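You operate a simulated robot arm through the tools that you are given. There is no shell and no other tool.

You are at the controls of a simulated two-armed robot. One attempt, no reset.

JOB
Sponge the paste off the green board and dust the blue one.
Fine: Orange sponge wetted and rinsed in the grey bucket, white hand brush, both put back; the dusty board stays dry. Spill a teaspoon at most, drop nothing, leave nothing switched on. Set down upright: white hand brush.

The check looks at the end state, three seconds after you hand in, the way a careful person would. Anything else that was tipped, shoved, dropped, spilled or broken makes it a failure.

ROBOT AND FRAMES
Two 7-joint arms with two-finger grippers on one trunk, on a base that moves. Base frame: it is fixed to the floor where the robot stands at the start and does not move with it; the origin is under the middle of the robot, x ahead of it, y to its left, z up. Units: mm, degrees, N and s.
The left shoulder is at the start at [99, 216, 1091], the right one opposite. With the tool pointing down near the work surface each hand reaches from about 340 to 840 mm from the robot's upright axis, wherever it stands, measured 20 degrees to its own side. Places, roughly: blue sample board, green sample board [-1250, -1000, 750]; grey bucket [-750, -1000, 750]; orange sponge [-1500, -1000, 750]; white hand brush [-1750, -1000, 750]. Payload 3.18 kg a hand.
The tool frame of a hand sits at the grasp point between the pads (the TCP): z along the fingers, y along the line on which they close. The tips reach 30 mm beyond it. The gripper opens to 144 mm; its body begins 103 mm behind the TCP.
Orientation is told as [roll, pitch, yaw] about the base's x, y, z axes, in that order, counted from this pose: with the fingers straight down and closing along the base's y, the tool's x points along the base's -x, its y along +y and its z along -z.

CONTROLS
- The arms move only by the tool move_arm. It takes "left_steps", "right_steps" or both (then of equal length, played together; a hand with none holds still); each is a list of rows, each an object of numbers (a shift or turn left out is 0, a gripper value left out holds the last): "dx", "dy", "dz": the shift along the base's x, y, z in mm; "rx", "ry", "rz": the turn, a rotation vector about the base's x, y, z in degrees; "fingers": the gripper command, from -1 (shut) to 1 (fully open), values between in proportion. In form: [{"dx": .., "dy": .., "dz": .., "rx": .., "ry": .., "rz": .., "fingers": ..}, ...]. A call has 1 to 20 rows; each row shifts and turns the commanded pose from where the row before left it. A row lasts 0.2 s, in which the tool goes at most 50 mm and 8.6 degrees; a call with a longer step from one row to the next is refused whole, and so is a gripper value outside its range. A pose out of reach is approached as far as the arm can. The call stops where the force on the tool passes 50 N (or 10 N more than at its start, if that is more) or the arm is blocked; 0.2 s more then pass. The fingers move at their own pace (about 186.7 mm/s each) and stop on an object; they squeeze with about 44 N. The grip force told is the motor's: it shows also when the fingers shut on nothing. Time passes only in rows, and 0.2 s behind the last, so rows that do not move let the fingers close. It gives the time, the measured TCP pose, the force on the tool (base axes), the opening and the grip force at its end, in the units of the frame above (readings bear some noise), with the torque about the TCP (base axes, N m) and any sound that the robot's microphone picked up.
- Cameras (640 x 400 px; columns grow to the right, rows downward): "scene" is now at [205.6, -0.1, 1276.2]; the picture's right is [0.09, -1.00, 0.00], its down [-0.62, -0.06, -0.79] and it looks along [0.78, 0.07, -0.62] (base axes); focal length 243 px, centre (320, 200). "left" rides on the left gripper at [76, -16, -143] in its tool frame; the picture's right is [0.21, 0.98, 0.00], its down [-0.84, 0.18, -0.51] and it looks along [-0.50, 0.11, 0.86] (tool axes); focal length 218 px, centre (320, 200). "right" rides on the right gripper at [77, 16, -143] in its tool frame; the picture's right is [-0.21, 0.98, 0.00], its down [-0.84, -0.18, -0.51] and it looks along [-0.50, -0.11, 0.86] (tool axes); focal length 218 px, centre (320, 200). There is no depth. A picture from a camera that has moved, and an enlarged one, comes with that camera's place and axes in the base frame and with its lens. The place of the scene camera against the robot may be out by one fixed shift of up to 12 mm in any direction.
- snapshot(camera): a new picture of that camera. It takes no simulated time.
- move_column(by): moves the trunk up (or, below 0, down) by that many mm; the arms and the scene camera ride with it, the base frame stays. It gives what a move gives, with no picture.
- roll_base(legs): drives the robot by 1 to 6 legs, each [ahead, left, turn to the left] in mm, mm and degrees, along the robot's own axes; the way and the turn of a leg run together, so that a leg with both is an arc; at most 1500 mm and 180 degrees a leg. The arms and the cameras ride along, it lands a little off, and it stops where it bumps. It gives what a move gives.
- aim_head(pan, tilt): turns the head with the scene camera to pan (to the left, within 80 degrees either way) and tilt (down, from -29 to 69), counted from straight ahead of the robot (the tilt from the chest, where the trunk bows). It gives what a move gives.
- zoom(camera, box): a new picture of the part [left, top, right, bottom] of that camera's present view, enlarged. It takes no simulated time.
- finish_job(): hands the job in; it is judged then, once.

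Places have to be worked out from the pictures, the camera data and where the tool is seen. Open the grippers and draw the arms clear of the work before you hand the job in, unless the task says otherwise.

The tools are called after "Request:" by a JSON object that holds its "api" and its "payload". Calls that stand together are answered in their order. move_arm: Moves the arms, as the interface text tells. Its arguments: {"type":"object","properties":{"left_steps":{"type":"array","items":{"type":"object","properties":{"dx":{"type":"number"},"dy":{"type":"number"},"dz":{"type":"number"},"rx":{"type":"number"},"ry":{"type":"number"},"rz":{"type":"number"},"fingers":{"type":"number"}}}},"right_steps":{"type":"array","items":{"type":"object","properties":{"dx":{"type":"number"},"dy":{"type":"number"},"dz":{"type":"number"},"rx":{"type":"number"},"ry":{"type":"number"},"rz":{"type":"number"},"fingers":{"type":"number"}}}}},"required":[]} The other tools are called the same way: move_column (by) moves the trunk up or down; roll_base (legs) drives the base; aim_head (pan, tilt) turns the head that bears the scene camera; snapshot (camera) takes a picture; zoom (camera, box) takes an enlarged picture of a part of a camera's view; finish_job () hands the job in.

At the start:

```text
t: 0.0
left_position: [374.8, 186.1, 1046.6]
left_tool_rot: [-0.1, 0.0, 0.0]
left_wrist_force: [0.6, 0.6, -0.2]
left_ft_torque: [-0.01, -0.03, 0.0]
left_width: 143.9
left_grasp_force: 0.0
right_position: [374.7, -186.5, 1033.2]
right_tool_rot: [0.0, 0.1, -0.1]
right_wrist_force: [0.6, 0.1, -0.2]
right_ft_torque: [0.01, -0.04, 0.02]
right_width: 144.0
right_grasp_force: 0.1
trunk travel left (down, up): [-175.0, 194.0]
robot x, y, heading: [1.7, -0.7, 0.1]
head pan, tilt (commanded): [5.2, 38.2]
```

scene: 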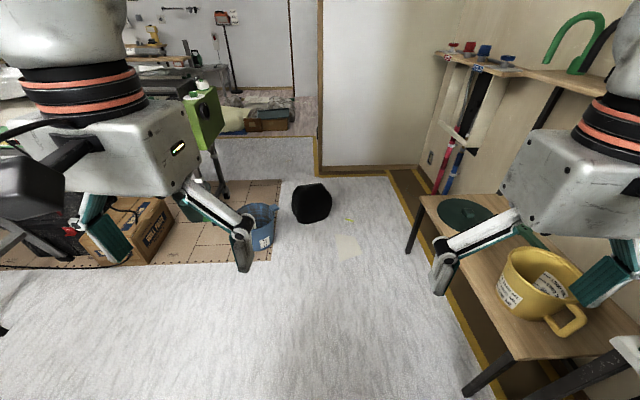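
right: 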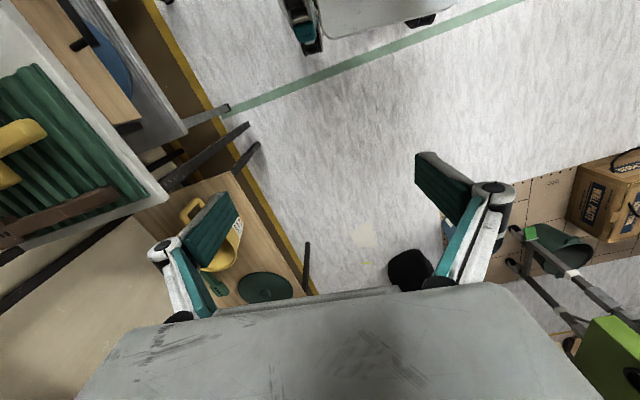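
left: 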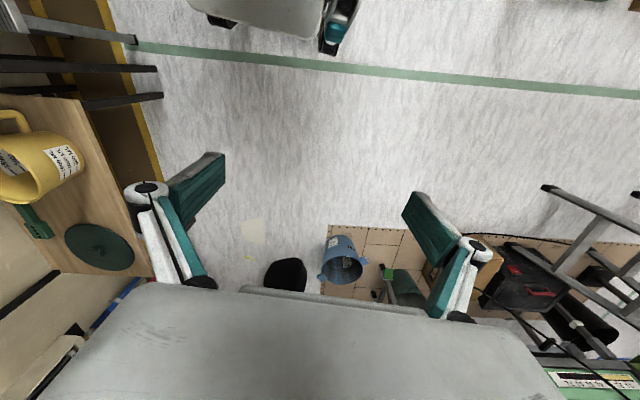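

The start pictures look ahead; the work lies behind and to the right, at y about -1000 and x from -750 to -1750. I turn the head to the right to see the way there first.

Request:
{"api": "aim_head", "payload": {"pan": -80, "tilt": 35}}

Request:
{"api": "snapshot", "payload": {"camera": "scene"}}

```text
t: 1.6
left_position: [374.8, 188.4, 1045.4]
left_tool_rot: [-0.1, 0.0, 0.2]
left_wrist_force: [-0.8, 0.4, 0.1]
left_ft_torque: [0.0, -0.03, 0.0]
left_width: 144.1
left_grasp_force: 0.1
right_position: [372.6, -187.7, 1034.0]
right_tool_rot: [0.0, 0.1, 0.0]
right_wrist_force: [0.0, -0.4, 0.4]
right_ft_torque: [-0.02, 0.0, 0.03]
right_width: 143.9
right_grasp_force: 0.0
trunk travel left (down, up): [-175.0, 194.0]
robot x, y, heading: [0.8, -0.3, -0.1]
head pan, tilt (commanded): [-80.0, 35.0]
```

```text
taken
camera scene: at [135.2, -94.6, 1281.1], right [-0.98, -0.17, 0.0], down [-0.1, 0.56, -0.82], along [0.14, -0.81, -0.57], focal length 243 px, centre (320, 200)
```

scene: 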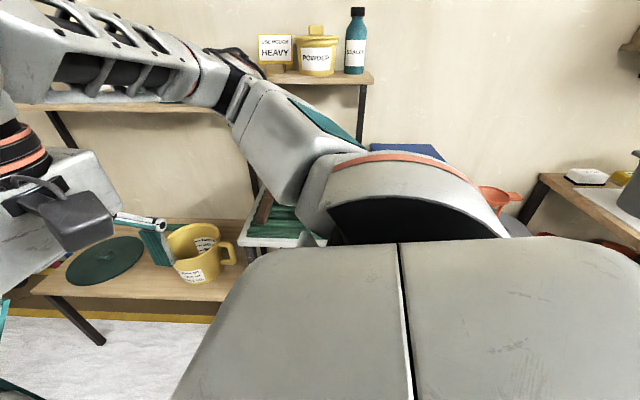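

The near table with the mug stands to the right front, and the work tables run along the wall at the right, further back. I turn the robot in place to face the wall (heading -90) and then look along the wall.

Request:
{"api": "roll_base", "payload": {"legs": [[0, 0, -45]]}}

Request:
{"api": "snapshot", "payload": {"camera": "scene"}}

```text
t: 4.1
left_position: [391.9, -147.3, 1046.5]
left_tool_rot: [-0.1, 0.0, -47.0]
left_wrist_force: [0.7, -0.3, -0.4]
left_ft_torque: [0.01, 0.01, -0.01]
left_width: 144.1
left_grasp_force: 0.0
right_position: [115.6, -402.1, 1033.3]
right_tool_rot: [0.0, 0.1, -47.2]
right_wrist_force: [0.4, 0.8, -0.5]
right_ft_torque: [-0.01, -0.02, 0.01]
right_width: 143.8
right_grasp_force: 0.1
trunk travel left (down, up): [-175.0, 194.0]
robot x, y, heading: [-0.8, 2.0, -47.2]
head pan, tilt (commanded): [-80.0, 35.0]
```

```text
taken
camera scene: at [28.5, -164.9, 1281.0], right [-0.8, 0.6, 0.0], down [0.35, 0.46, -0.82], along [-0.5, -0.65, -0.57], focal length 243 px, centre (320, 200)
```

scene: 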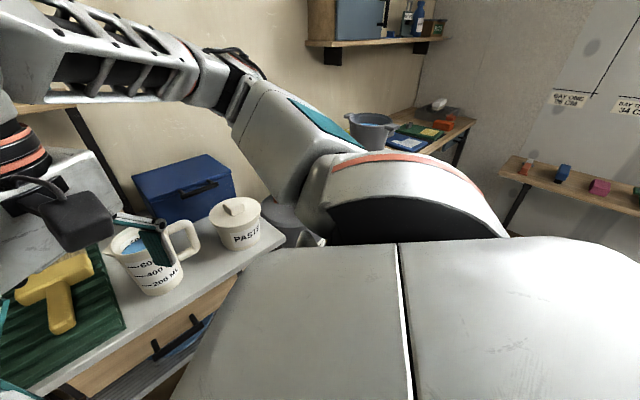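

The bucket, blue and green boards, sponge and brush can be seen on the bench in the far corner. I turn on another 43 degrees toward the wall and look again.

Request:
{"api": "roll_base", "payload": {"legs": [[0, 0, -43]]}}

Request:
{"api": "aim_head", "payload": {"pan": -70, "tilt": 30}}

Request:
{"api": "snapshot", "payload": {"camera": "scene"}}

Request:
{"api": "snapshot", "payload": {"camera": "right"}}

```text
t: 6.5
left_position: [183.8, -376.0, 1046.8]
left_tool_rot: [0.0, 0.0, -90.5]
left_wrist_force: [0.5, 0.0, 0.1]
left_ft_torque: [0.02, 0.02, 0.02]
left_width: 144.0
left_grasp_force: 0.1
right_position: [-192.5, -372.2, 1033.7]
right_tool_rot: [-0.1, 0.1, -90.6]
right_wrist_force: [0.5, -0.6, 0.0]
right_ft_torque: [-0.01, 0.0, 0.0]
right_width: 144.1
right_grasp_force: 0.2
trunk travel left (down, up): [-175.0, 194.0]
robot x, y, heading: [3.3, -0.6, -90.4]
head pan, tilt (commanded): [-80.0, 35.0]
```

```text
t: 7.3
left_position: [184.1, -376.5, 1046.2]
left_tool_rot: [0.0, 0.0, -90.6]
left_wrist_force: [0.0, 0.5, -0.5]
left_ft_torque: [0.02, -0.01, 0.03]
left_width: 144.2
left_grasp_force: 0.0
right_position: [-191.7, -372.9, 1033.2]
right_tool_rot: [0.0, 0.1, -90.6]
right_wrist_force: [-0.6, 0.3, 0.3]
right_ft_torque: [0.0, -0.03, 0.01]
right_width: 144.1
right_grasp_force: 0.1
trunk travel left (down, up): [-175.0, 194.0]
robot x, y, heading: [-1.8, 1.0, -90.7]
head pan, tilt (commanded): [-70.0, 30.0]
```

```text
taken
camera scene: at [-84.9, -156.0, 1288.8], right [-0.33, 0.94, 0.0], down [0.47, 0.17, -0.87], along [-0.82, -0.29, -0.5], focal length 243 px, centre (320, 200)
```

scene: 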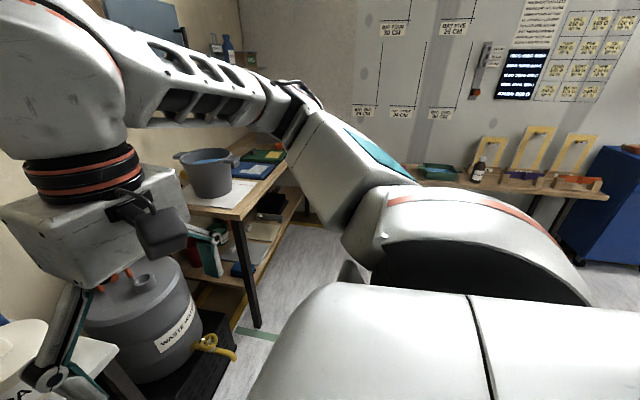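

```text
taken
camera right: at [-174.8, -296.3, 1176.2], right [0.98, -0.22, 0.0], down [-0.19, -0.84, 0.51], along [-0.11, -0.49, -0.86], focal length 218 px, centre (320, 200)
```

right: 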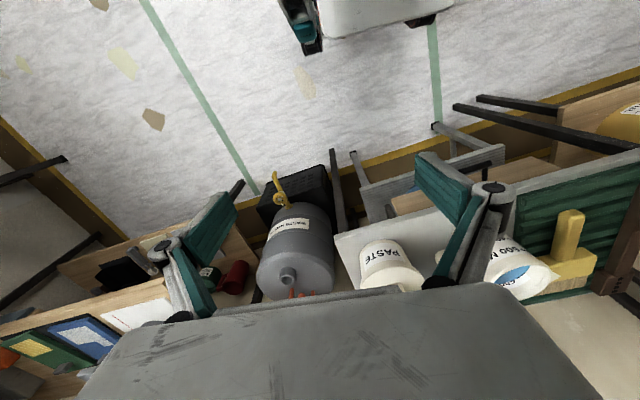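

The floor between here and the bench is clear: bench corner about [-730, -720], far shelf edge around x -1680. I strafe right about 1 m, staying well off the bench, and look down at the bench.

Request:
{"api": "roll_base", "payload": {"legs": [[0, -600, 0], [0, -450, 0]]}}

Request:
{"api": "aim_head", "payload": {"pan": 0, "tilt": 35}}

Request:
{"api": "snapshot", "payload": {"camera": "scene"}}

Request:
{"api": "snapshot", "payload": {"camera": "right"}}

Request:
{"api": "snapshot", "payload": {"camera": "left"}}

```text
t: 17.3
left_position: [-894.5, -356.3, 1045.9]
left_tool_rot: [-0.2, 0.0, -91.2]
left_wrist_force: [-0.2, 0.6, -0.3]
left_ft_torque: [0.0, -0.02, -0.02]
left_width: 143.6
left_grasp_force: 0.1
right_position: [-1269.0, -346.9, 1032.3]
right_tool_rot: [0.1, 0.1, -91.4]
right_wrist_force: [0.5, -0.2, -0.1]
right_ft_torque: [-0.02, -0.02, 0.0]
right_width: 144.0
right_grasp_force: 0.0
trunk travel left (down, up): [-175.0, 194.0]
robot x, y, heading: [-1070.3, 24.9, -91.4]
head pan, tilt (commanded): [-70.0, 30.0]
```

```text
t: 18.7
left_position: [-894.6, -357.8, 1045.7]
left_tool_rot: [-0.1, 0.0, -91.3]
left_wrist_force: [-0.4, -0.3, -0.2]
left_ft_torque: [-0.01, 0.02, 0.03]
left_width: 144.0
left_grasp_force: 0.0
right_position: [-1270.4, -347.8, 1031.8]
right_tool_rot: [0.0, 0.2, -91.4]
right_wrist_force: [-0.1, -0.3, 0.4]
right_ft_torque: [-0.04, -0.02, -0.02]
right_width: 144.0
right_grasp_force: 0.0
trunk travel left (down, up): [-175.0, 194.0]
robot x, y, heading: [-1073.3, 23.0, -91.0]
head pan, tilt (commanded): [0.0, 35.0]
```

```text
taken
camera scene: at [-1076.0, -192.1, 1281.1], right [-1.0, 0.03, 0.0], down [0.01, 0.57, -0.82], along [-0.02, -0.82, -0.57], focal length 243 px, centre (320, 200)
```

scene: 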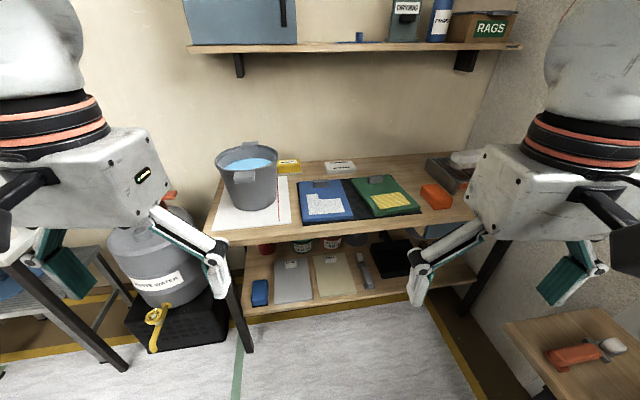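

```text
taken
camera right: at [-1251.4, -271.9, 1176.2], right [0.97, -0.23, 0.0], down [-0.2, -0.84, 0.51], along [-0.12, -0.49, -0.86], focal length 218 px, centre (320, 200)
```

right: 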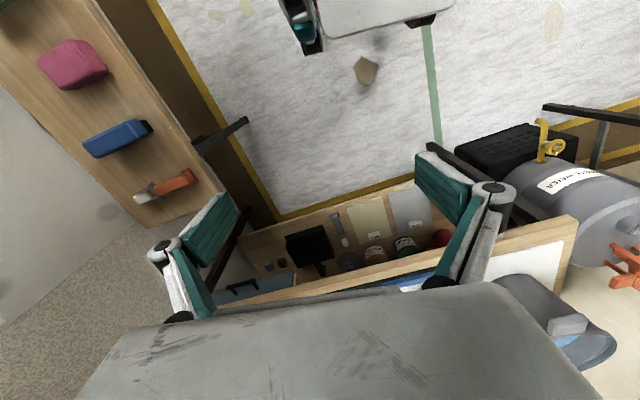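

```text
taken
camera left: at [-907.8, -280.0, 1190.3], right [0.98, 0.19, 0.0], down [0.16, -0.85, 0.51], along [0.09, -0.5, -0.86], focal length 218 px, centre (320, 200)
```

left: 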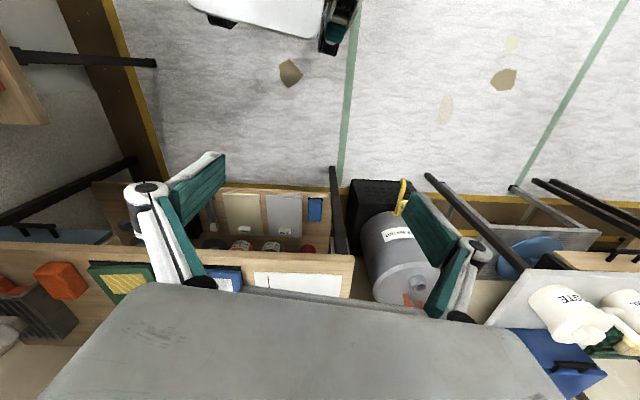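

The bench is in view: bucket with water on a white sheet at left, blue and green boards, orange sponge, and the brush at the right behind the arm. I enlarge parts to read the cards and see the paste/dust.

Request:
{"api": "zoom", "payload": {"camera": "scene", "box": [200, 130, 300, 240]}}

Request:
{"api": "zoom", "payload": {"camera": "scene", "box": [270, 140, 430, 240]}}

Request:
{"api": "zoom", "payload": {"camera": "scene", "box": [400, 130, 520, 220]}}

Request:
{"api": "zoom", "payload": {"camera": "scene", "box": [220, 220, 480, 340]}}

```text
3.64 times, centred on (250, 185) of scene
camera zoom: at [-1076.0, -192.1, 1281.1], right [-1.0, 0.03, 0.0], down [0.01, 0.57, -0.82], along [-0.02, -0.82, -0.57], focal length 885 px, centre (574, 254)
```

zoom: 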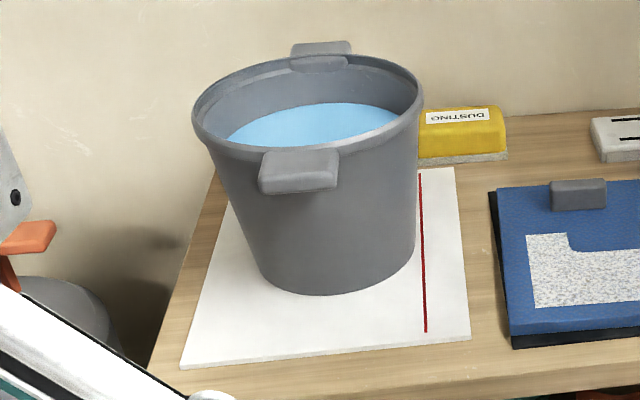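

```text
4.00 times, centred on (350, 190) of scene
camera zoom: at [-1076.0, -192.1, 1281.1], right [-1.0, 0.03, 0.0], down [0.01, 0.57, -0.82], along [-0.02, -0.82, -0.57], focal length 974 px, centre (200, 240)
```

zoom: 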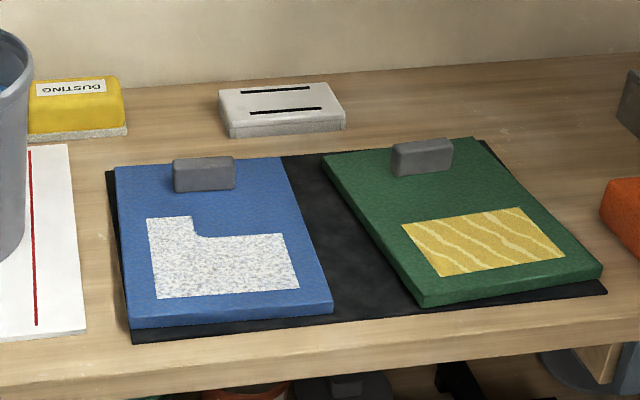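

```text
4.44 times, centred on (460, 175) of scene
camera zoom: at [-1076.0, -192.1, 1281.1], right [-1.0, 0.03, 0.0], down [0.01, 0.57, -0.82], along [-0.02, -0.82, -0.57], focal length 1082 px, centre (-302, 311)
```

zoom: 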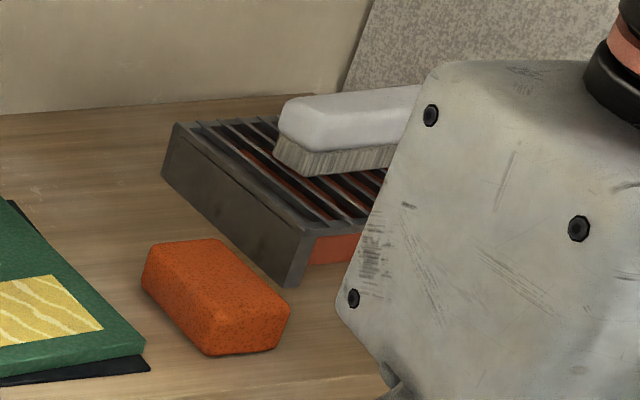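

```text
2.46 times, centred on (350, 280) of scene
camera zoom: at [-1076.0, -192.1, 1281.1], right [-1.0, 0.03, 0.0], down [0.01, 0.57, -0.82], along [-0.02, -0.82, -0.57], focal length 599 px, centre (246, 3)
```

zoom: 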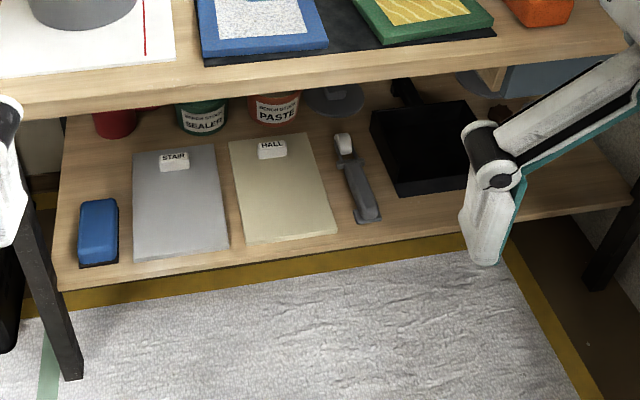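

Working out: bucket about [-845, -935], blue board x -1010…-1205, green board x -1230…-1450, sponge [-1530, -935], brush on a slatted rack near [-1700, -1170]. The low shelf at the right ends near x -1590, so I'll drive ahead to about y -370 and over to x -1300, arms staying above everything.

Request:
{"api": "roll_base", "payload": {"legs": [[380, 0, 0], [0, -200, 0]]}}

Request:
{"api": "aim_head", "payload": {"pan": -15, "tilt": 40}}

Request:
{"api": "snapshot", "payload": {"camera": "scene"}}

Request:
{"api": "snapshot", "payload": {"camera": "right"}}

Request:
{"api": "snapshot", "payload": {"camera": "left"}}

```text
t: 23.0
left_position: [-1099.8, -726.7, 1046.6]
left_tool_rot: [-0.2, 0.0, -91.2]
left_wrist_force: [-0.5, 0.9, 0.6]
left_ft_torque: [0.01, -0.03, -0.01]
left_width: 144.0
left_grasp_force: 0.2
right_position: [-1475.9, -717.1, 1032.7]
right_tool_rot: [0.0, 0.1, -91.4]
right_wrist_force: [-0.5, -0.8, 0.5]
right_ft_torque: [-0.03, -0.02, -0.01]
right_width: 143.8
right_grasp_force: 0.1
trunk travel left (down, up): [-175.0, 194.0]
robot x, y, heading: [-1276.4, -345.9, -91.7]
head pan, tilt (commanded): [0.0, 35.0]
```

```text
t: 23.8
left_position: [-1100.1, -725.7, 1047.4]
left_tool_rot: [0.0, 0.0, -91.3]
left_wrist_force: [-0.2, -0.3, -0.7]
left_ft_torque: [-0.01, 0.02, 0.01]
left_width: 144.0
left_grasp_force: 0.0
right_position: [-1476.2, -716.0, 1032.6]
right_tool_rot: [0.0, -0.1, -91.5]
right_wrist_force: [0.6, 1.0, 0.5]
right_ft_torque: [-0.05, 0.0, 0.0]
right_width: 143.9
right_grasp_force: 0.1
trunk travel left (down, up): [-175.0, 194.0]
robot x, y, heading: [-1280.7, -345.5, -91.4]
head pan, tilt (commanded): [-15.0, 40.0]
```

```text
taken
camera scene: at [-1303.7, -555.5, 1273.5], right [-0.96, 0.28, 0.0], down [0.18, 0.62, -0.77], along [-0.22, -0.73, -0.64], focal length 243 px, centre (320, 200)
```

scene: 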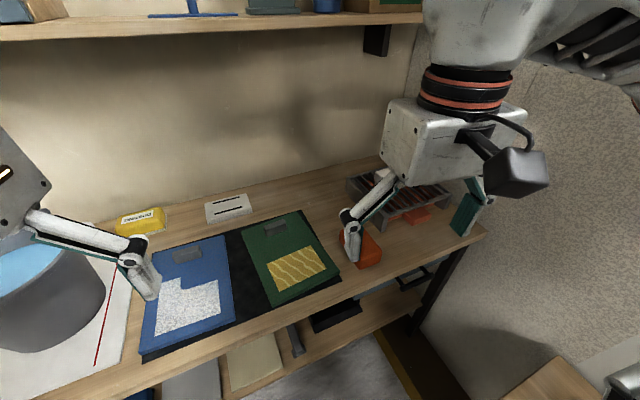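

```text
taken
camera right: at [-1457.4, -641.7, 1176.2], right [0.97, -0.23, 0.0], down [-0.2, -0.84, 0.51], along [-0.12, -0.49, -0.86], focal length 218 px, centre (320, 200)
```

right: 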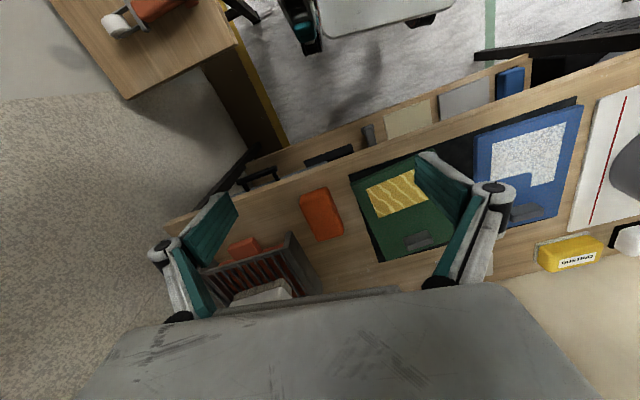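

```text
taken
camera left: at [-1113.8, -650.0, 1190.3], right [0.98, 0.19, 0.0], down [0.16, -0.85, 0.51], along [0.09, -0.5, -0.86], focal length 218 px, centre (320, 200)
```

left: 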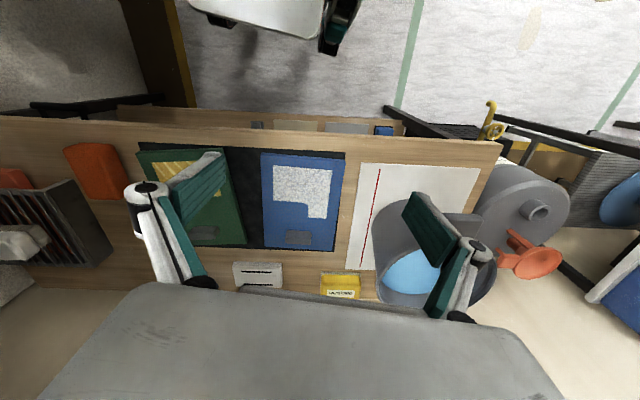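

Now the rack, brush and sponge are close under the right hand. I enlarge those parts from the three cameras to measure them.

Request:
{"api": "zoom", "payload": {"camera": "right", "box": [160, 160, 360, 320]}}

Request:
{"api": "zoom", "payload": {"camera": "left", "box": [0, 120, 140, 280]}}

Request:
{"api": "zoom", "payload": {"camera": "scene", "box": [320, 140, 500, 280]}}

Request:
{"api": "zoom", "payload": {"camera": "right", "box": [340, 100, 600, 270]}}

```text
2.50 times, centred on (260, 240) of right
camera zoom: at [-1457.4, -641.7, 1176.2], right [0.97, -0.23, 0.0], down [-0.2, -0.84, 0.51], along [-0.12, -0.49, -0.86], focal length 546 px, centre (470, 100)
```

zoom: 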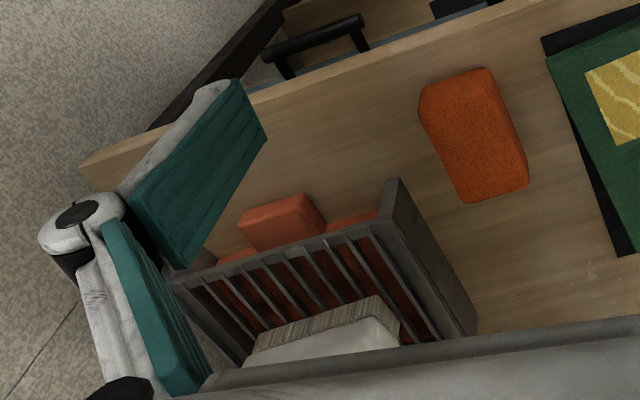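

```text
2.50 times, centred on (70, 200) of left
camera zoom: at [-1113.8, -650.0, 1190.3], right [0.98, 0.19, 0.0], down [0.16, -0.85, 0.51], along [0.09, -0.5, -0.86], focal length 546 px, centre (945, 200)
```

zoom: 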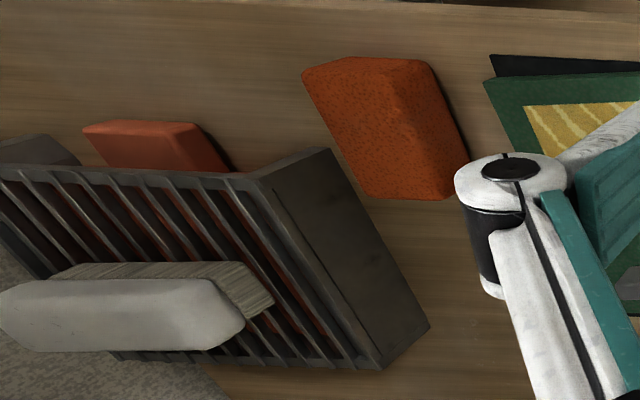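

```text
2.86 times, centred on (410, 210) of scene
camera zoom: at [-1303.7, -555.5, 1273.5], right [-0.96, 0.28, 0.0], down [0.18, 0.62, -0.77], along [-0.22, -0.73, -0.64], focal length 696 px, centre (63, 171)
```

zoom: 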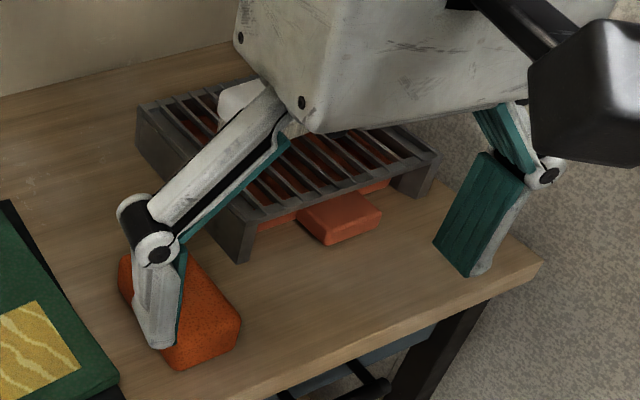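

```text
2.35 times, centred on (470, 185) of right
camera zoom: at [-1457.4, -641.7, 1176.2], right [0.97, -0.23, 0.0], down [-0.2, -0.84, 0.51], along [-0.12, -0.49, -0.86], focal length 514 px, centre (-33, 235)
```

zoom: 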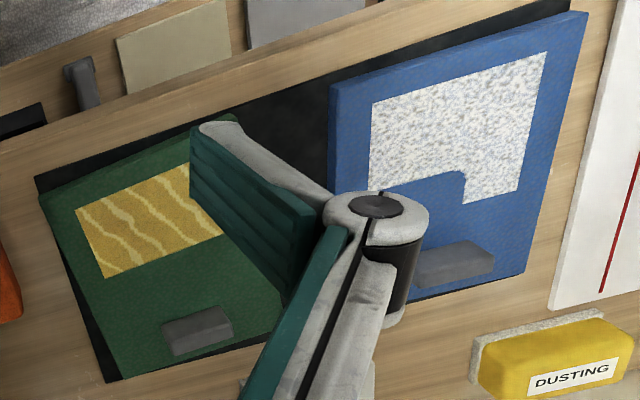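

The brush (white body, bristles down) lies across the rack slats; there is also some salmon block under the rack that I leave alone. I check the wall shelf overhead by tilting the head up, and then I'll move the right hand forward for a better look at the brush.

Request:
{"api": "aim_head", "payload": {"pan": -15, "tilt": 0}}

Request:
{"api": "snapshot", "payload": {"camera": "scene"}}

```text
t: 24.9
left_position: [-1099.3, -727.3, 1047.0]
left_tool_rot: [-0.1, 0.0, -91.3]
left_wrist_force: [-0.4, 0.1, -0.9]
left_ft_torque: [0.02, 0.0, 0.04]
left_width: 144.0
left_grasp_force: 0.1
right_position: [-1475.8, -717.2, 1031.7]
right_tool_rot: [0.0, 0.0, -91.4]
right_wrist_force: [0.4, -0.5, 0.2]
right_ft_torque: [0.01, -0.02, 0.0]
right_width: 144.3
right_grasp_force: 0.0
trunk travel left (down, up): [-175.0, 194.0]
robot x, y, heading: [-1281.0, -348.9, -91.6]
head pan, tilt (commanded): [-15.0, 0.0]
```

```text
taken
camera scene: at [-1305.2, -560.3, 1337.1], right [-0.96, 0.28, 0.0], down [0.0, 0.0, -1.0], along [-0.28, -0.96, 0.0], focal length 243 px, centre (320, 200)
```

scene: 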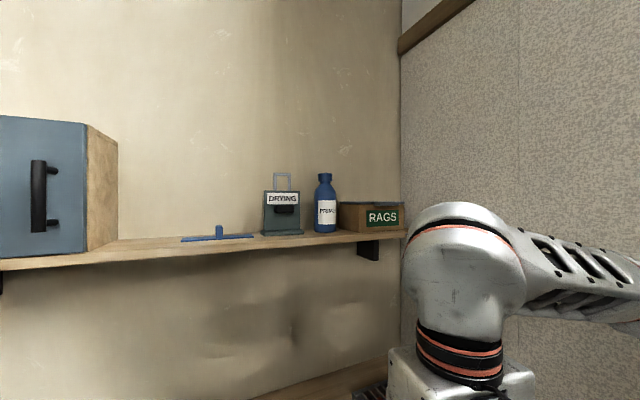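

The overhead shelf's front edge is near y -1165 at z about 1230-1240, so I must stay low when the hand is far back. I advance the right hand about 110 mm at the present height to see the brush with its camera.

Request:
{"api": "move_arm", "payload": {"right_steps": [{"dy": -40}, {"dy": -40}, {"dy": -40, "dx": -20}, {"dx": -20}]}}

Request:
{"api": "aim_head", "payload": {"pan": -20, "tilt": 40}}

Request:
{"api": "snapshot", "payload": {"camera": "right"}}

Request:
{"api": "snapshot", "payload": {"camera": "scene"}}

```text
t: 25.9
left_position: [-1100.4, -726.0, 1048.1]
left_tool_rot: [-0.1, 0.0, -91.4]
left_wrist_force: [0.5, 1.0, 0.4]
left_ft_torque: [-0.03, 0.02, -0.01]
left_width: 143.8
left_grasp_force: 0.1
right_position: [-1520.0, -839.2, 1031.7]
right_tool_rot: [0.0, 0.0, -91.4]
right_wrist_force: [-0.8, 0.2, 1.1]
right_ft_torque: [-0.03, 0.0, -0.01]
right_width: 143.9
right_grasp_force: 0.2
trunk travel left (down, up): [-175.0, 194.0]
robot x, y, heading: [-1281.2, -347.4, -91.5]
head pan, tilt (commanded): [-15.0, 0.0]
```

```text
t: 26.9
left_position: [-1100.3, -727.3, 1046.6]
left_tool_rot: [-0.1, 0.0, -91.3]
left_wrist_force: [-0.2, -1.0, 1.1]
left_ft_torque: [0.01, -0.03, -0.03]
left_width: 144.1
left_grasp_force: 0.0
right_position: [-1519.5, -840.5, 1031.8]
right_tool_rot: [0.0, 0.0, -91.5]
right_wrist_force: [0.3, 0.2, 0.1]
right_ft_torque: [-0.01, 0.02, 0.0]
right_width: 144.1
right_grasp_force: 0.1
trunk travel left (down, up): [-175.0, 194.0]
robot x, y, heading: [-1279.2, -349.6, -91.2]
head pan, tilt (commanded): [-20.0, 40.0]
```

```text
taken
camera right: at [-1500.4, -764.0, 1174.9], right [0.97, -0.23, 0.0], down [-0.2, -0.84, 0.51], along [-0.12, -0.49, -0.86], focal length 218 px, centre (320, 200)
```

right: 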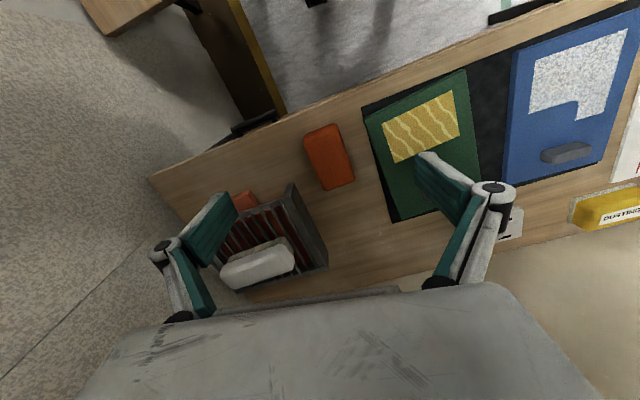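

```text
taken
camera scene: at [-1310.8, -553.1, 1273.6], right [-0.93, 0.37, 0.0], down [0.23, 0.6, -0.77], along [-0.28, -0.71, -0.64], focal length 243 px, centre (320, 200)
```

scene: 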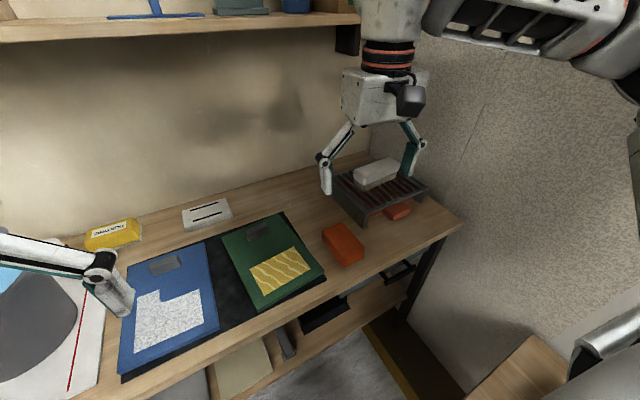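

Request:
{"api": "zoom", "payload": {"camera": "right", "box": [180, 170, 340, 310]}}

Request:
{"api": "zoom", "payload": {"camera": "scene", "box": [300, 130, 460, 270]}}

Request:
{"api": "zoom", "payload": {"camera": "scene", "box": [80, 190, 360, 380]}}

```text
2.86 times, centred on (260, 240) of right
camera zoom: at [-1500.4, -764.0, 1174.9], right [0.97, -0.23, 0.0], down [-0.2, -0.84, 0.51], along [-0.12, -0.49, -0.86], focal length 624 px, centre (491, 86)
```

zoom: 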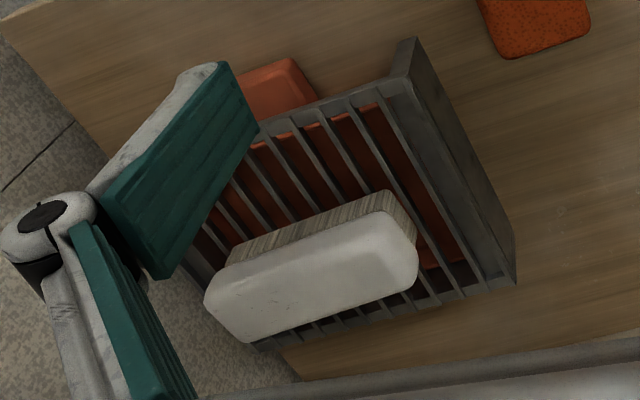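

```text
2.86 times, centred on (380, 200) of scene
camera zoom: at [-1310.8, -553.1, 1273.6], right [-0.93, 0.37, 0.0], down [0.23, 0.6, -0.77], along [-0.28, -0.71, -0.64], focal length 696 px, centre (149, 200)
```

zoom: 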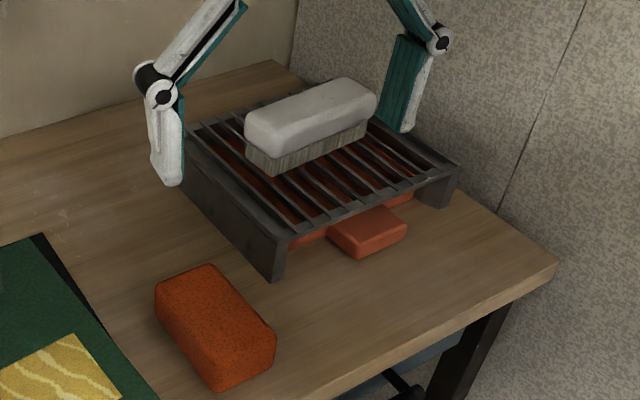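

```text
2.11 times, centred on (220, 285) of scene
camera zoom: at [-1310.8, -553.1, 1273.6], right [-0.93, 0.37, 0.0], down [0.23, 0.6, -0.77], along [-0.28, -0.71, -0.64], focal length 512 px, centre (530, 21)
```

zoom: 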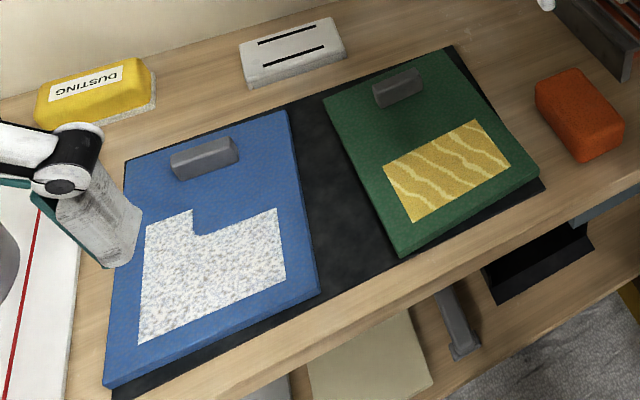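

Triangulating the wrist cameras puts the brush top at about [-1721, -1087, 843], its axis about 9° off the base x axis. I drive ahead 50 mm for reach and swing the right hand by -80° so that the fingers close across the brush, then look again.

Request:
{"api": "roll_base", "payload": {"legs": [[50, 0, 0]]}}

Request:
{"api": "move_arm", "payload": {"right_steps": [{"rz": -8}, {"rz": -8}, {"rz": -8}, {"rz": -8}, {"rz": -8}, {"rz": -8}, {"rz": -8}, {"rz": -8}, {"rz": -8}, {"rz": -8}]}}

Request:
{"api": "snapshot", "payload": {"camera": "right"}}

Request:
{"api": "snapshot", "payload": {"camera": "scene"}}

```text
t: 27.9
left_position: [-1102.5, -779.0, 1045.7]
left_tool_rot: [-0.1, 0.2, -91.5]
left_wrist_force: [-0.1, -0.4, -1.3]
left_ft_torque: [0.07, -0.03, -0.02]
left_width: 144.1
left_grasp_force: 0.0
right_position: [-1521.5, -891.1, 1030.6]
right_tool_rot: [0.0, 0.1, -91.6]
right_wrist_force: [0.3, -0.6, 0.2]
right_ft_torque: [0.04, 0.0, -0.01]
right_width: 144.1
right_grasp_force: 0.0
trunk travel left (down, up): [-175.0, 194.0]
robot x, y, heading: [-1280.3, -404.0, -91.6]
head pan, tilt (commanded): [-20.0, 40.0]
```

```text
t: 30.1
left_position: [-1101.9, -777.5, 1046.9]
left_tool_rot: [-0.1, 0.0, -91.4]
left_wrist_force: [-0.1, -0.2, 0.1]
left_ft_torque: [-0.01, -0.01, -0.03]
left_width: 144.1
left_grasp_force: 0.1
right_position: [-1520.2, -889.5, 1031.2]
right_tool_rot: [0.0, 0.1, -171.6]
right_wrist_force: [0.0, -0.2, -0.7]
right_ft_torque: [-0.03, -0.01, 0.02]
right_width: 144.2
right_grasp_force: 0.1
trunk travel left (down, up): [-175.0, 194.0]
robot x, y, heading: [-1280.0, -399.6, -91.7]
head pan, tilt (commanded): [-20.0, 40.0]
```

```text
taken
camera right: at [-1441.9, -895.7, 1174.6], right [-0.07, -1.0, 0.0], down [-0.86, 0.06, 0.51], along [-0.51, 0.03, -0.86], focal length 218 px, centre (320, 200)
```

right: 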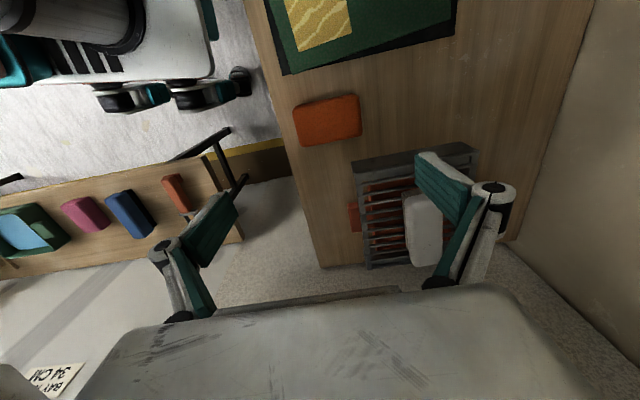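

```text
taken
camera scene: at [-1312.6, -603.5, 1273.5], right [-0.93, 0.37, 0.0], down [0.24, 0.6, -0.77], along [-0.28, -0.71, -0.64], focal length 243 px, centre (320, 200)
```

scene: 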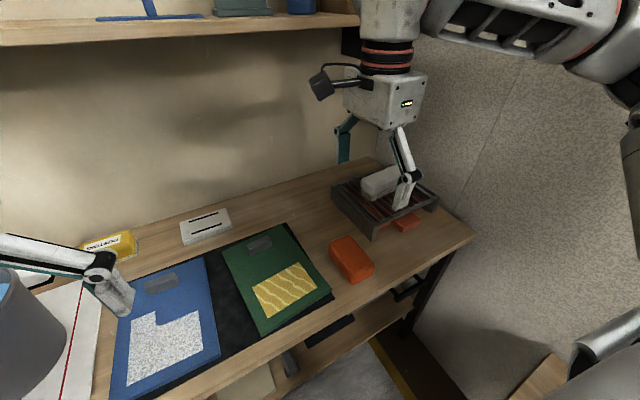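

The hand now straddles along y; the brush is visible in the right camera. I enlarge it for a measurement.

Request:
{"api": "zoom", "payload": {"camera": "right", "box": [340, 130, 500, 280]}}

Request:
{"api": "zoom", "payload": {"camera": "scene", "box": [310, 140, 480, 280]}}

```text
2.67 times, centred on (420, 205) of right
camera zoom: at [-1441.9, -895.7, 1174.6], right [-0.07, -1.0, 0.0], down [-0.86, 0.06, 0.51], along [-0.51, 0.03, -0.86], focal length 582 px, centre (53, 187)
```

zoom: 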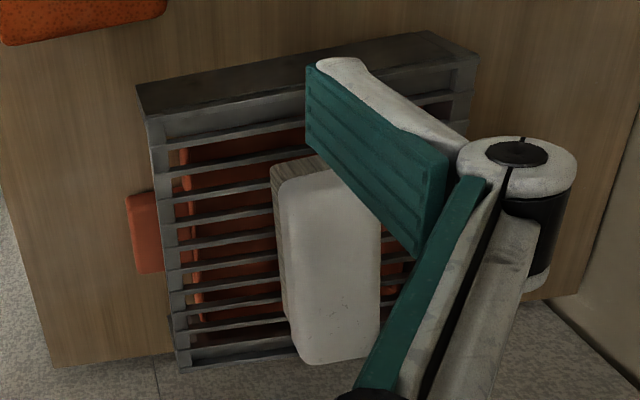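

```text
2.86 times, centred on (395, 210) of scene
camera zoom: at [-1312.6, -603.5, 1273.5], right [-0.93, 0.37, 0.0], down [0.24, 0.6, -0.77], along [-0.28, -0.71, -0.64], focal length 696 px, centre (106, 171)
```

zoom: 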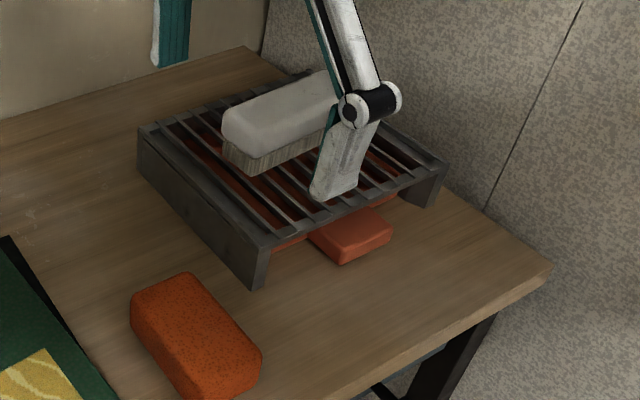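

Top face of the brush agrees at about [-1716, -1080, 850] from two right-hand views. I move the hand over it to z about 940, staying under the shelf, and look again.

Request:
{"api": "move_arm", "payload": {"right_steps": [{"dx": -28, "dy": -24, "dz": -13}, {"dx": -28, "dy": -24, "dz": -13}, {"dx": -28, "dy": -24, "dz": -13}, {"dx": -28, "dy": -24, "dz": -13}, {"dx": -28, "dy": -24, "dz": -13}, {"dx": -28, "dy": -24, "dz": -13}, {"dx": -28, "dy": -24, "dz": -13}]}}

Request:
{"api": "snapshot", "payload": {"camera": "right"}}

Request:
{"api": "zoom", "payload": {"camera": "scene", "box": [300, 100, 480, 260]}}

```text
t: 31.6
left_position: [-1101.8, -777.8, 1045.8]
left_tool_rot: [-0.1, 0.1, -91.5]
left_wrist_force: [-0.4, 0.3, -0.3]
left_ft_torque: [0.03, -0.05, 0.01]
left_width: 144.1
left_grasp_force: 0.1
right_position: [-1720.6, -1058.8, 939.7]
right_tool_rot: [0.0, 0.1, -171.5]
right_wrist_force: [0.1, 0.9, -0.5]
right_ft_torque: [0.03, -0.02, -0.03]
right_width: 143.8
right_grasp_force: 0.1
trunk travel left (down, up): [-175.0, 194.0]
robot x, y, heading: [-1280.1, -397.8, -91.2]
head pan, tilt (commanded): [-20.0, 40.0]
```

```text
taken
camera right: at [-1642.2, -1063.8, 1083.5], right [-0.06, -1.0, 0.0], down [-0.86, 0.05, 0.51], along [-0.51, 0.03, -0.86], focal length 218 px, centre (320, 200)
```

right: 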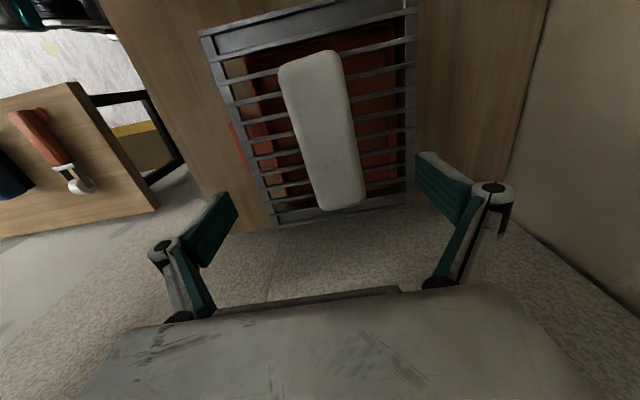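

```text
2.50 times, centred on (390, 180) of scene
camera zoom: at [-1312.9, -604.2, 1273.2], right [-0.93, 0.37, 0.0], down [0.24, 0.6, -0.77], along [-0.28, -0.71, -0.64], focal length 609 px, centre (145, 250)
```

zoom: 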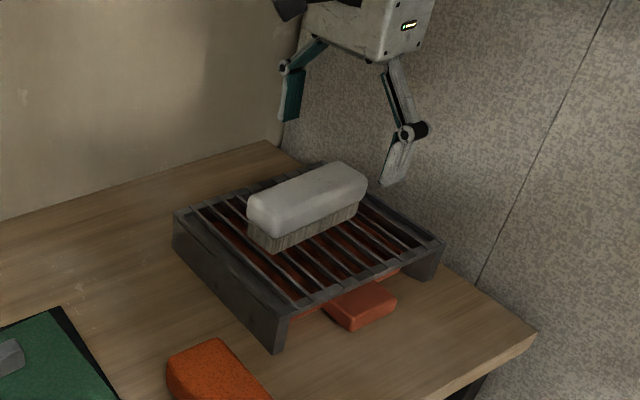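

The grasp point should project near (320,154) at brush-top level; from this view the brush's near end is at x≈-1631, far end ≈-1785, axis ~4.5°, top around z 860-870. I rotate -4°, centre on [-1708, -1072] and descend to z 892 to check.

Request:
{"api": "move_arm", "payload": {"right_steps": [{"dx": 6, "dy": -6, "rz": -2}, {"dx": 7, "dy": -7, "rz": -2}, {"dz": -24}, {"dz": -24}]}}

Request:
{"api": "snapshot", "payload": {"camera": "right"}}

Request:
{"api": "zoom", "payload": {"camera": "scene", "box": [320, 120, 460, 240]}}

Request:
{"api": "zoom", "payload": {"camera": "left", "box": [0, 100, 200, 260]}}

```text
t: 32.6
left_position: [-1102.6, -778.1, 1045.2]
left_tool_rot: [-0.2, 0.1, -91.5]
left_wrist_force: [0.1, 0.4, 0.3]
left_ft_torque: [0.04, -0.01, -0.02]
left_width: 144.1
left_grasp_force: 0.0
right_position: [-1704.4, -1070.4, 893.2]
right_tool_rot: [0.0, 0.1, -175.7]
right_wrist_force: [-0.1, -0.5, 0.9]
right_ft_torque: [-0.03, 0.0, -0.05]
right_width: 144.0
right_grasp_force: 0.1
trunk travel left (down, up): [-175.0, 194.0]
robot x, y, heading: [-1280.6, -394.5, -91.6]
head pan, tilt (commanded): [-20.0, 40.0]
```

```text
taken
camera right: at [-1626.3, -1082.3, 1036.2], right [-0.13, -0.99, 0.0], down [-0.85, 0.11, 0.51], along [-0.5, 0.07, -0.86], focal length 218 px, centre (320, 200)
```

right: 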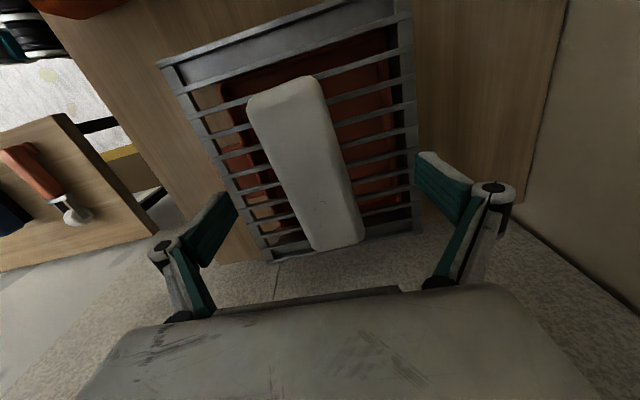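

```text
3.33 times, centred on (390, 180) of scene
camera zoom: at [-1312.7, -603.8, 1273.4], right [-0.93, 0.37, 0.0], down [0.24, 0.6, -0.77], along [-0.28, -0.71, -0.64], focal length 812 px, centre (87, 267)
```

zoom: 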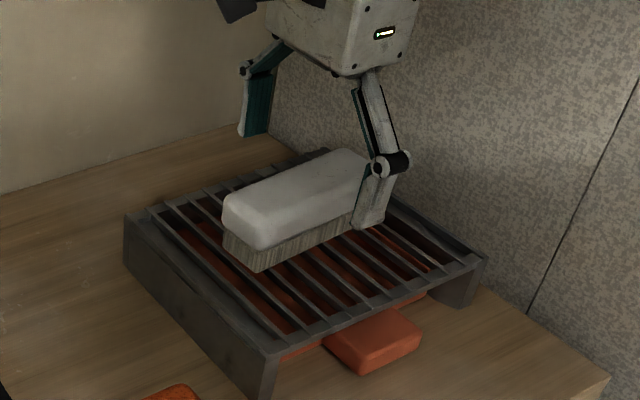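

```text
2.50 times, centred on (100, 180) of left
camera zoom: at [-1116.0, -701.2, 1190.1], right [0.98, 0.18, 0.0], down [0.16, -0.85, 0.51], along [0.09, -0.5, -0.86], focal length 546 px, centre (870, 250)
```

zoom: 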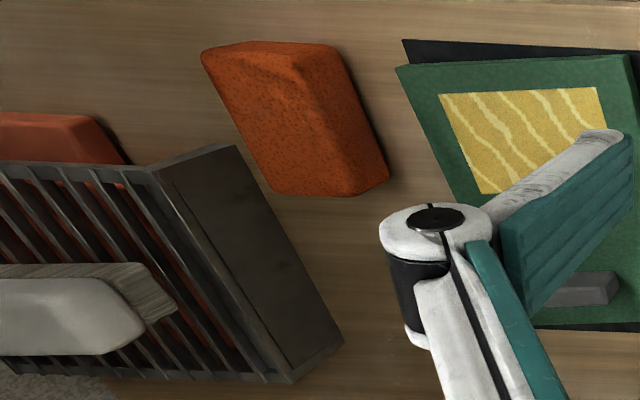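

Edge directions now indicate the brush axis at about 9.5°, centre about [-1708, -1068], top ≈868 and body bottom ≈834. I rotate back +5°, go down to z 860 and close.

Request:
{"api": "move_arm", "payload": {"right_steps": [{"dx": -3, "dy": 2, "rz": 5}, {"dz": -17}, {"dz": -16}, {}]}}

Request:
{"api": "snapshot", "payload": {"camera": "right"}}

Request:
{"api": "zoom", "payload": {"camera": "scene", "box": [320, 120, 460, 240]}}

```text
t: 33.6
left_position: [-1102.4, -777.6, 1047.0]
left_tool_rot: [-0.1, 0.0, -91.6]
left_wrist_force: [-1.0, -0.6, 1.1]
left_ft_torque: [0.01, 0.02, -0.04]
left_width: 143.8
left_grasp_force: 0.1
right_position: [-1708.7, -1067.6, 860.5]
right_tool_rot: [0.0, 0.2, -170.5]
right_wrist_force: [0.0, -0.1, 0.1]
right_ft_torque: [-0.02, -0.03, 0.01]
right_width: 144.1
right_grasp_force: 0.0
trunk travel left (down, up): [-175.0, 194.0]
robot x, y, heading: [-1277.1, -400.6, -91.8]
head pan, tilt (commanded): [-20.0, 40.0]
```

```text
taken
camera right: at [-1629.7, -1072.7, 1003.7], right [-0.05, -1.0, 0.0], down [-0.86, 0.04, 0.51], along [-0.51, 0.02, -0.86], focal length 218 px, centre (320, 200)
```

right: 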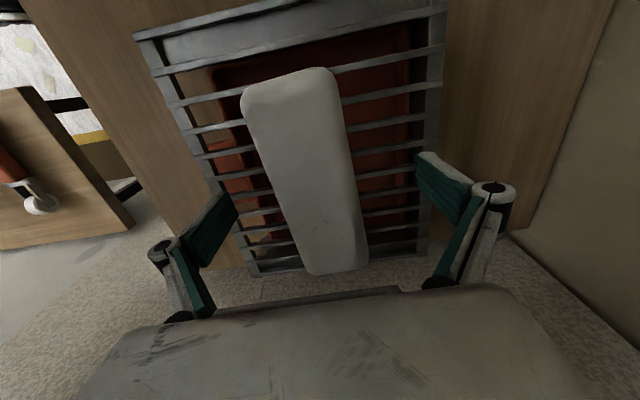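

```text
3.33 times, centred on (390, 180) of scene
camera zoom: at [-1312.5, -603.3, 1273.6], right [-0.93, 0.37, 0.0], down [0.24, 0.6, -0.77], along [-0.28, -0.71, -0.64], focal length 812 px, centre (87, 267)
```

zoom: 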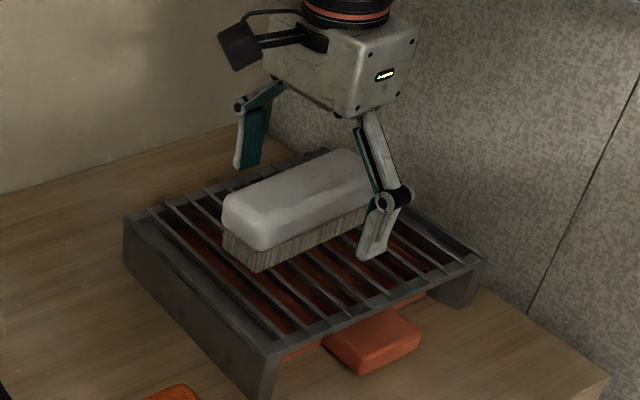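

The brush sits centred between the pads with clearance above the slats. I close the fingers on it.

Request:
{"api": "move_arm", "payload": {"right_steps": [{"fingers": -1}, {}, {}, {}]}}

Request:
{"api": "snapshot", "payload": {"camera": "right"}}

Request:
{"api": "zoom", "payload": {"camera": "scene", "box": [320, 120, 460, 240]}}

```text
t: 34.6
left_position: [-1101.7, -777.1, 1045.7]
left_tool_rot: [-0.1, 0.0, -91.5]
left_wrist_force: [0.3, 0.4, -0.4]
left_ft_torque: [-0.01, -0.01, 0.01]
left_width: 144.1
left_grasp_force: 0.0
right_position: [-1708.7, -1068.4, 859.7]
right_tool_rot: [0.0, 0.0, -170.6]
right_wrist_force: [-1.6, 0.1, 0.1]
right_ft_torque: [0.06, -0.07, 0.04]
right_width: 54.5
right_grasp_force: 44.4
trunk travel left (down, up): [-175.0, 194.0]
robot x, y, heading: [-1279.3, -397.2, -91.5]
head pan, tilt (commanded): [-20.0, 40.0]
```

```text
taken
camera right: at [-1629.7, -1072.8, 1003.6], right [-0.05, -1.0, 0.0], down [-0.86, 0.04, 0.51], along [-0.51, 0.02, -0.86], focal length 218 px, centre (320, 200)
```

right: 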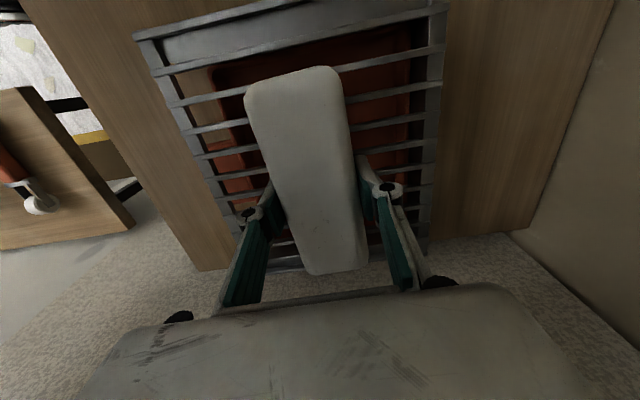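

```text
3.33 times, centred on (390, 180) of scene
camera zoom: at [-1312.7, -603.4, 1273.5], right [-0.93, 0.37, 0.0], down [0.24, 0.6, -0.77], along [-0.28, -0.71, -0.64], focal length 812 px, centre (87, 267)
```

zoom: 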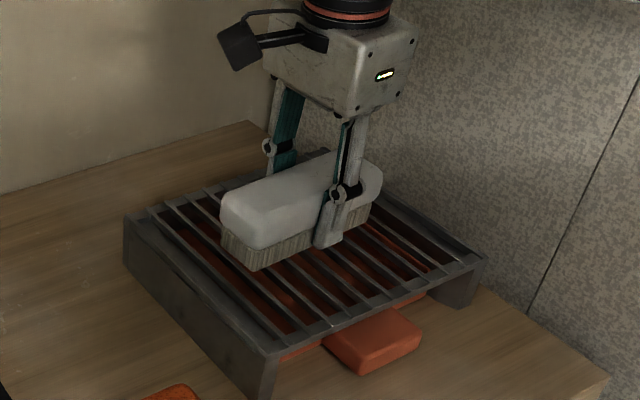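

The brush is held (54.5 mm, 44 N); its resting TCP pose was [-1708.7, -1068.4, 859.7], yaw -170.6 — I'll put it back there. I lift straight up 40 mm and check.

Request:
{"api": "move_arm", "payload": {"right_steps": [{"dz": 10}, {"dz": 15}, {"dz": 15}, {}]}}

Request:
{"api": "zoom", "payload": {"camera": "scene", "box": [320, 100, 460, 240]}}

```text
t: 35.6
left_position: [-1101.4, -778.1, 1045.5]
left_tool_rot: [0.0, 0.1, -91.5]
left_wrist_force: [-0.1, 0.9, 0.0]
left_ft_torque: [0.0, 0.03, 0.01]
left_width: 144.1
left_grasp_force: 0.0
right_position: [-1706.3, -1069.0, 896.9]
right_tool_rot: [-0.1, 0.1, -170.5]
right_wrist_force: [-0.6, -0.1, -2.2]
right_ft_torque: [0.03, 0.02, -0.05]
right_width: 54.3
right_grasp_force: 44.0
trunk travel left (down, up): [-175.0, 194.0]
robot x, y, heading: [-1279.4, -399.4, -91.8]
head pan, tilt (commanded): [-20.0, 40.0]
```

```text
2.86 times, centred on (390, 170) of scene
camera zoom: at [-1312.8, -603.9, 1273.4], right [-0.93, 0.37, 0.0], down [0.24, 0.6, -0.77], along [-0.28, -0.71, -0.64], focal length 696 px, centre (120, 286)
```

zoom: 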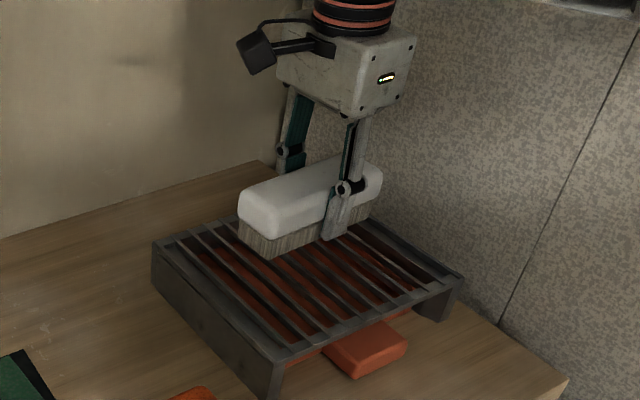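

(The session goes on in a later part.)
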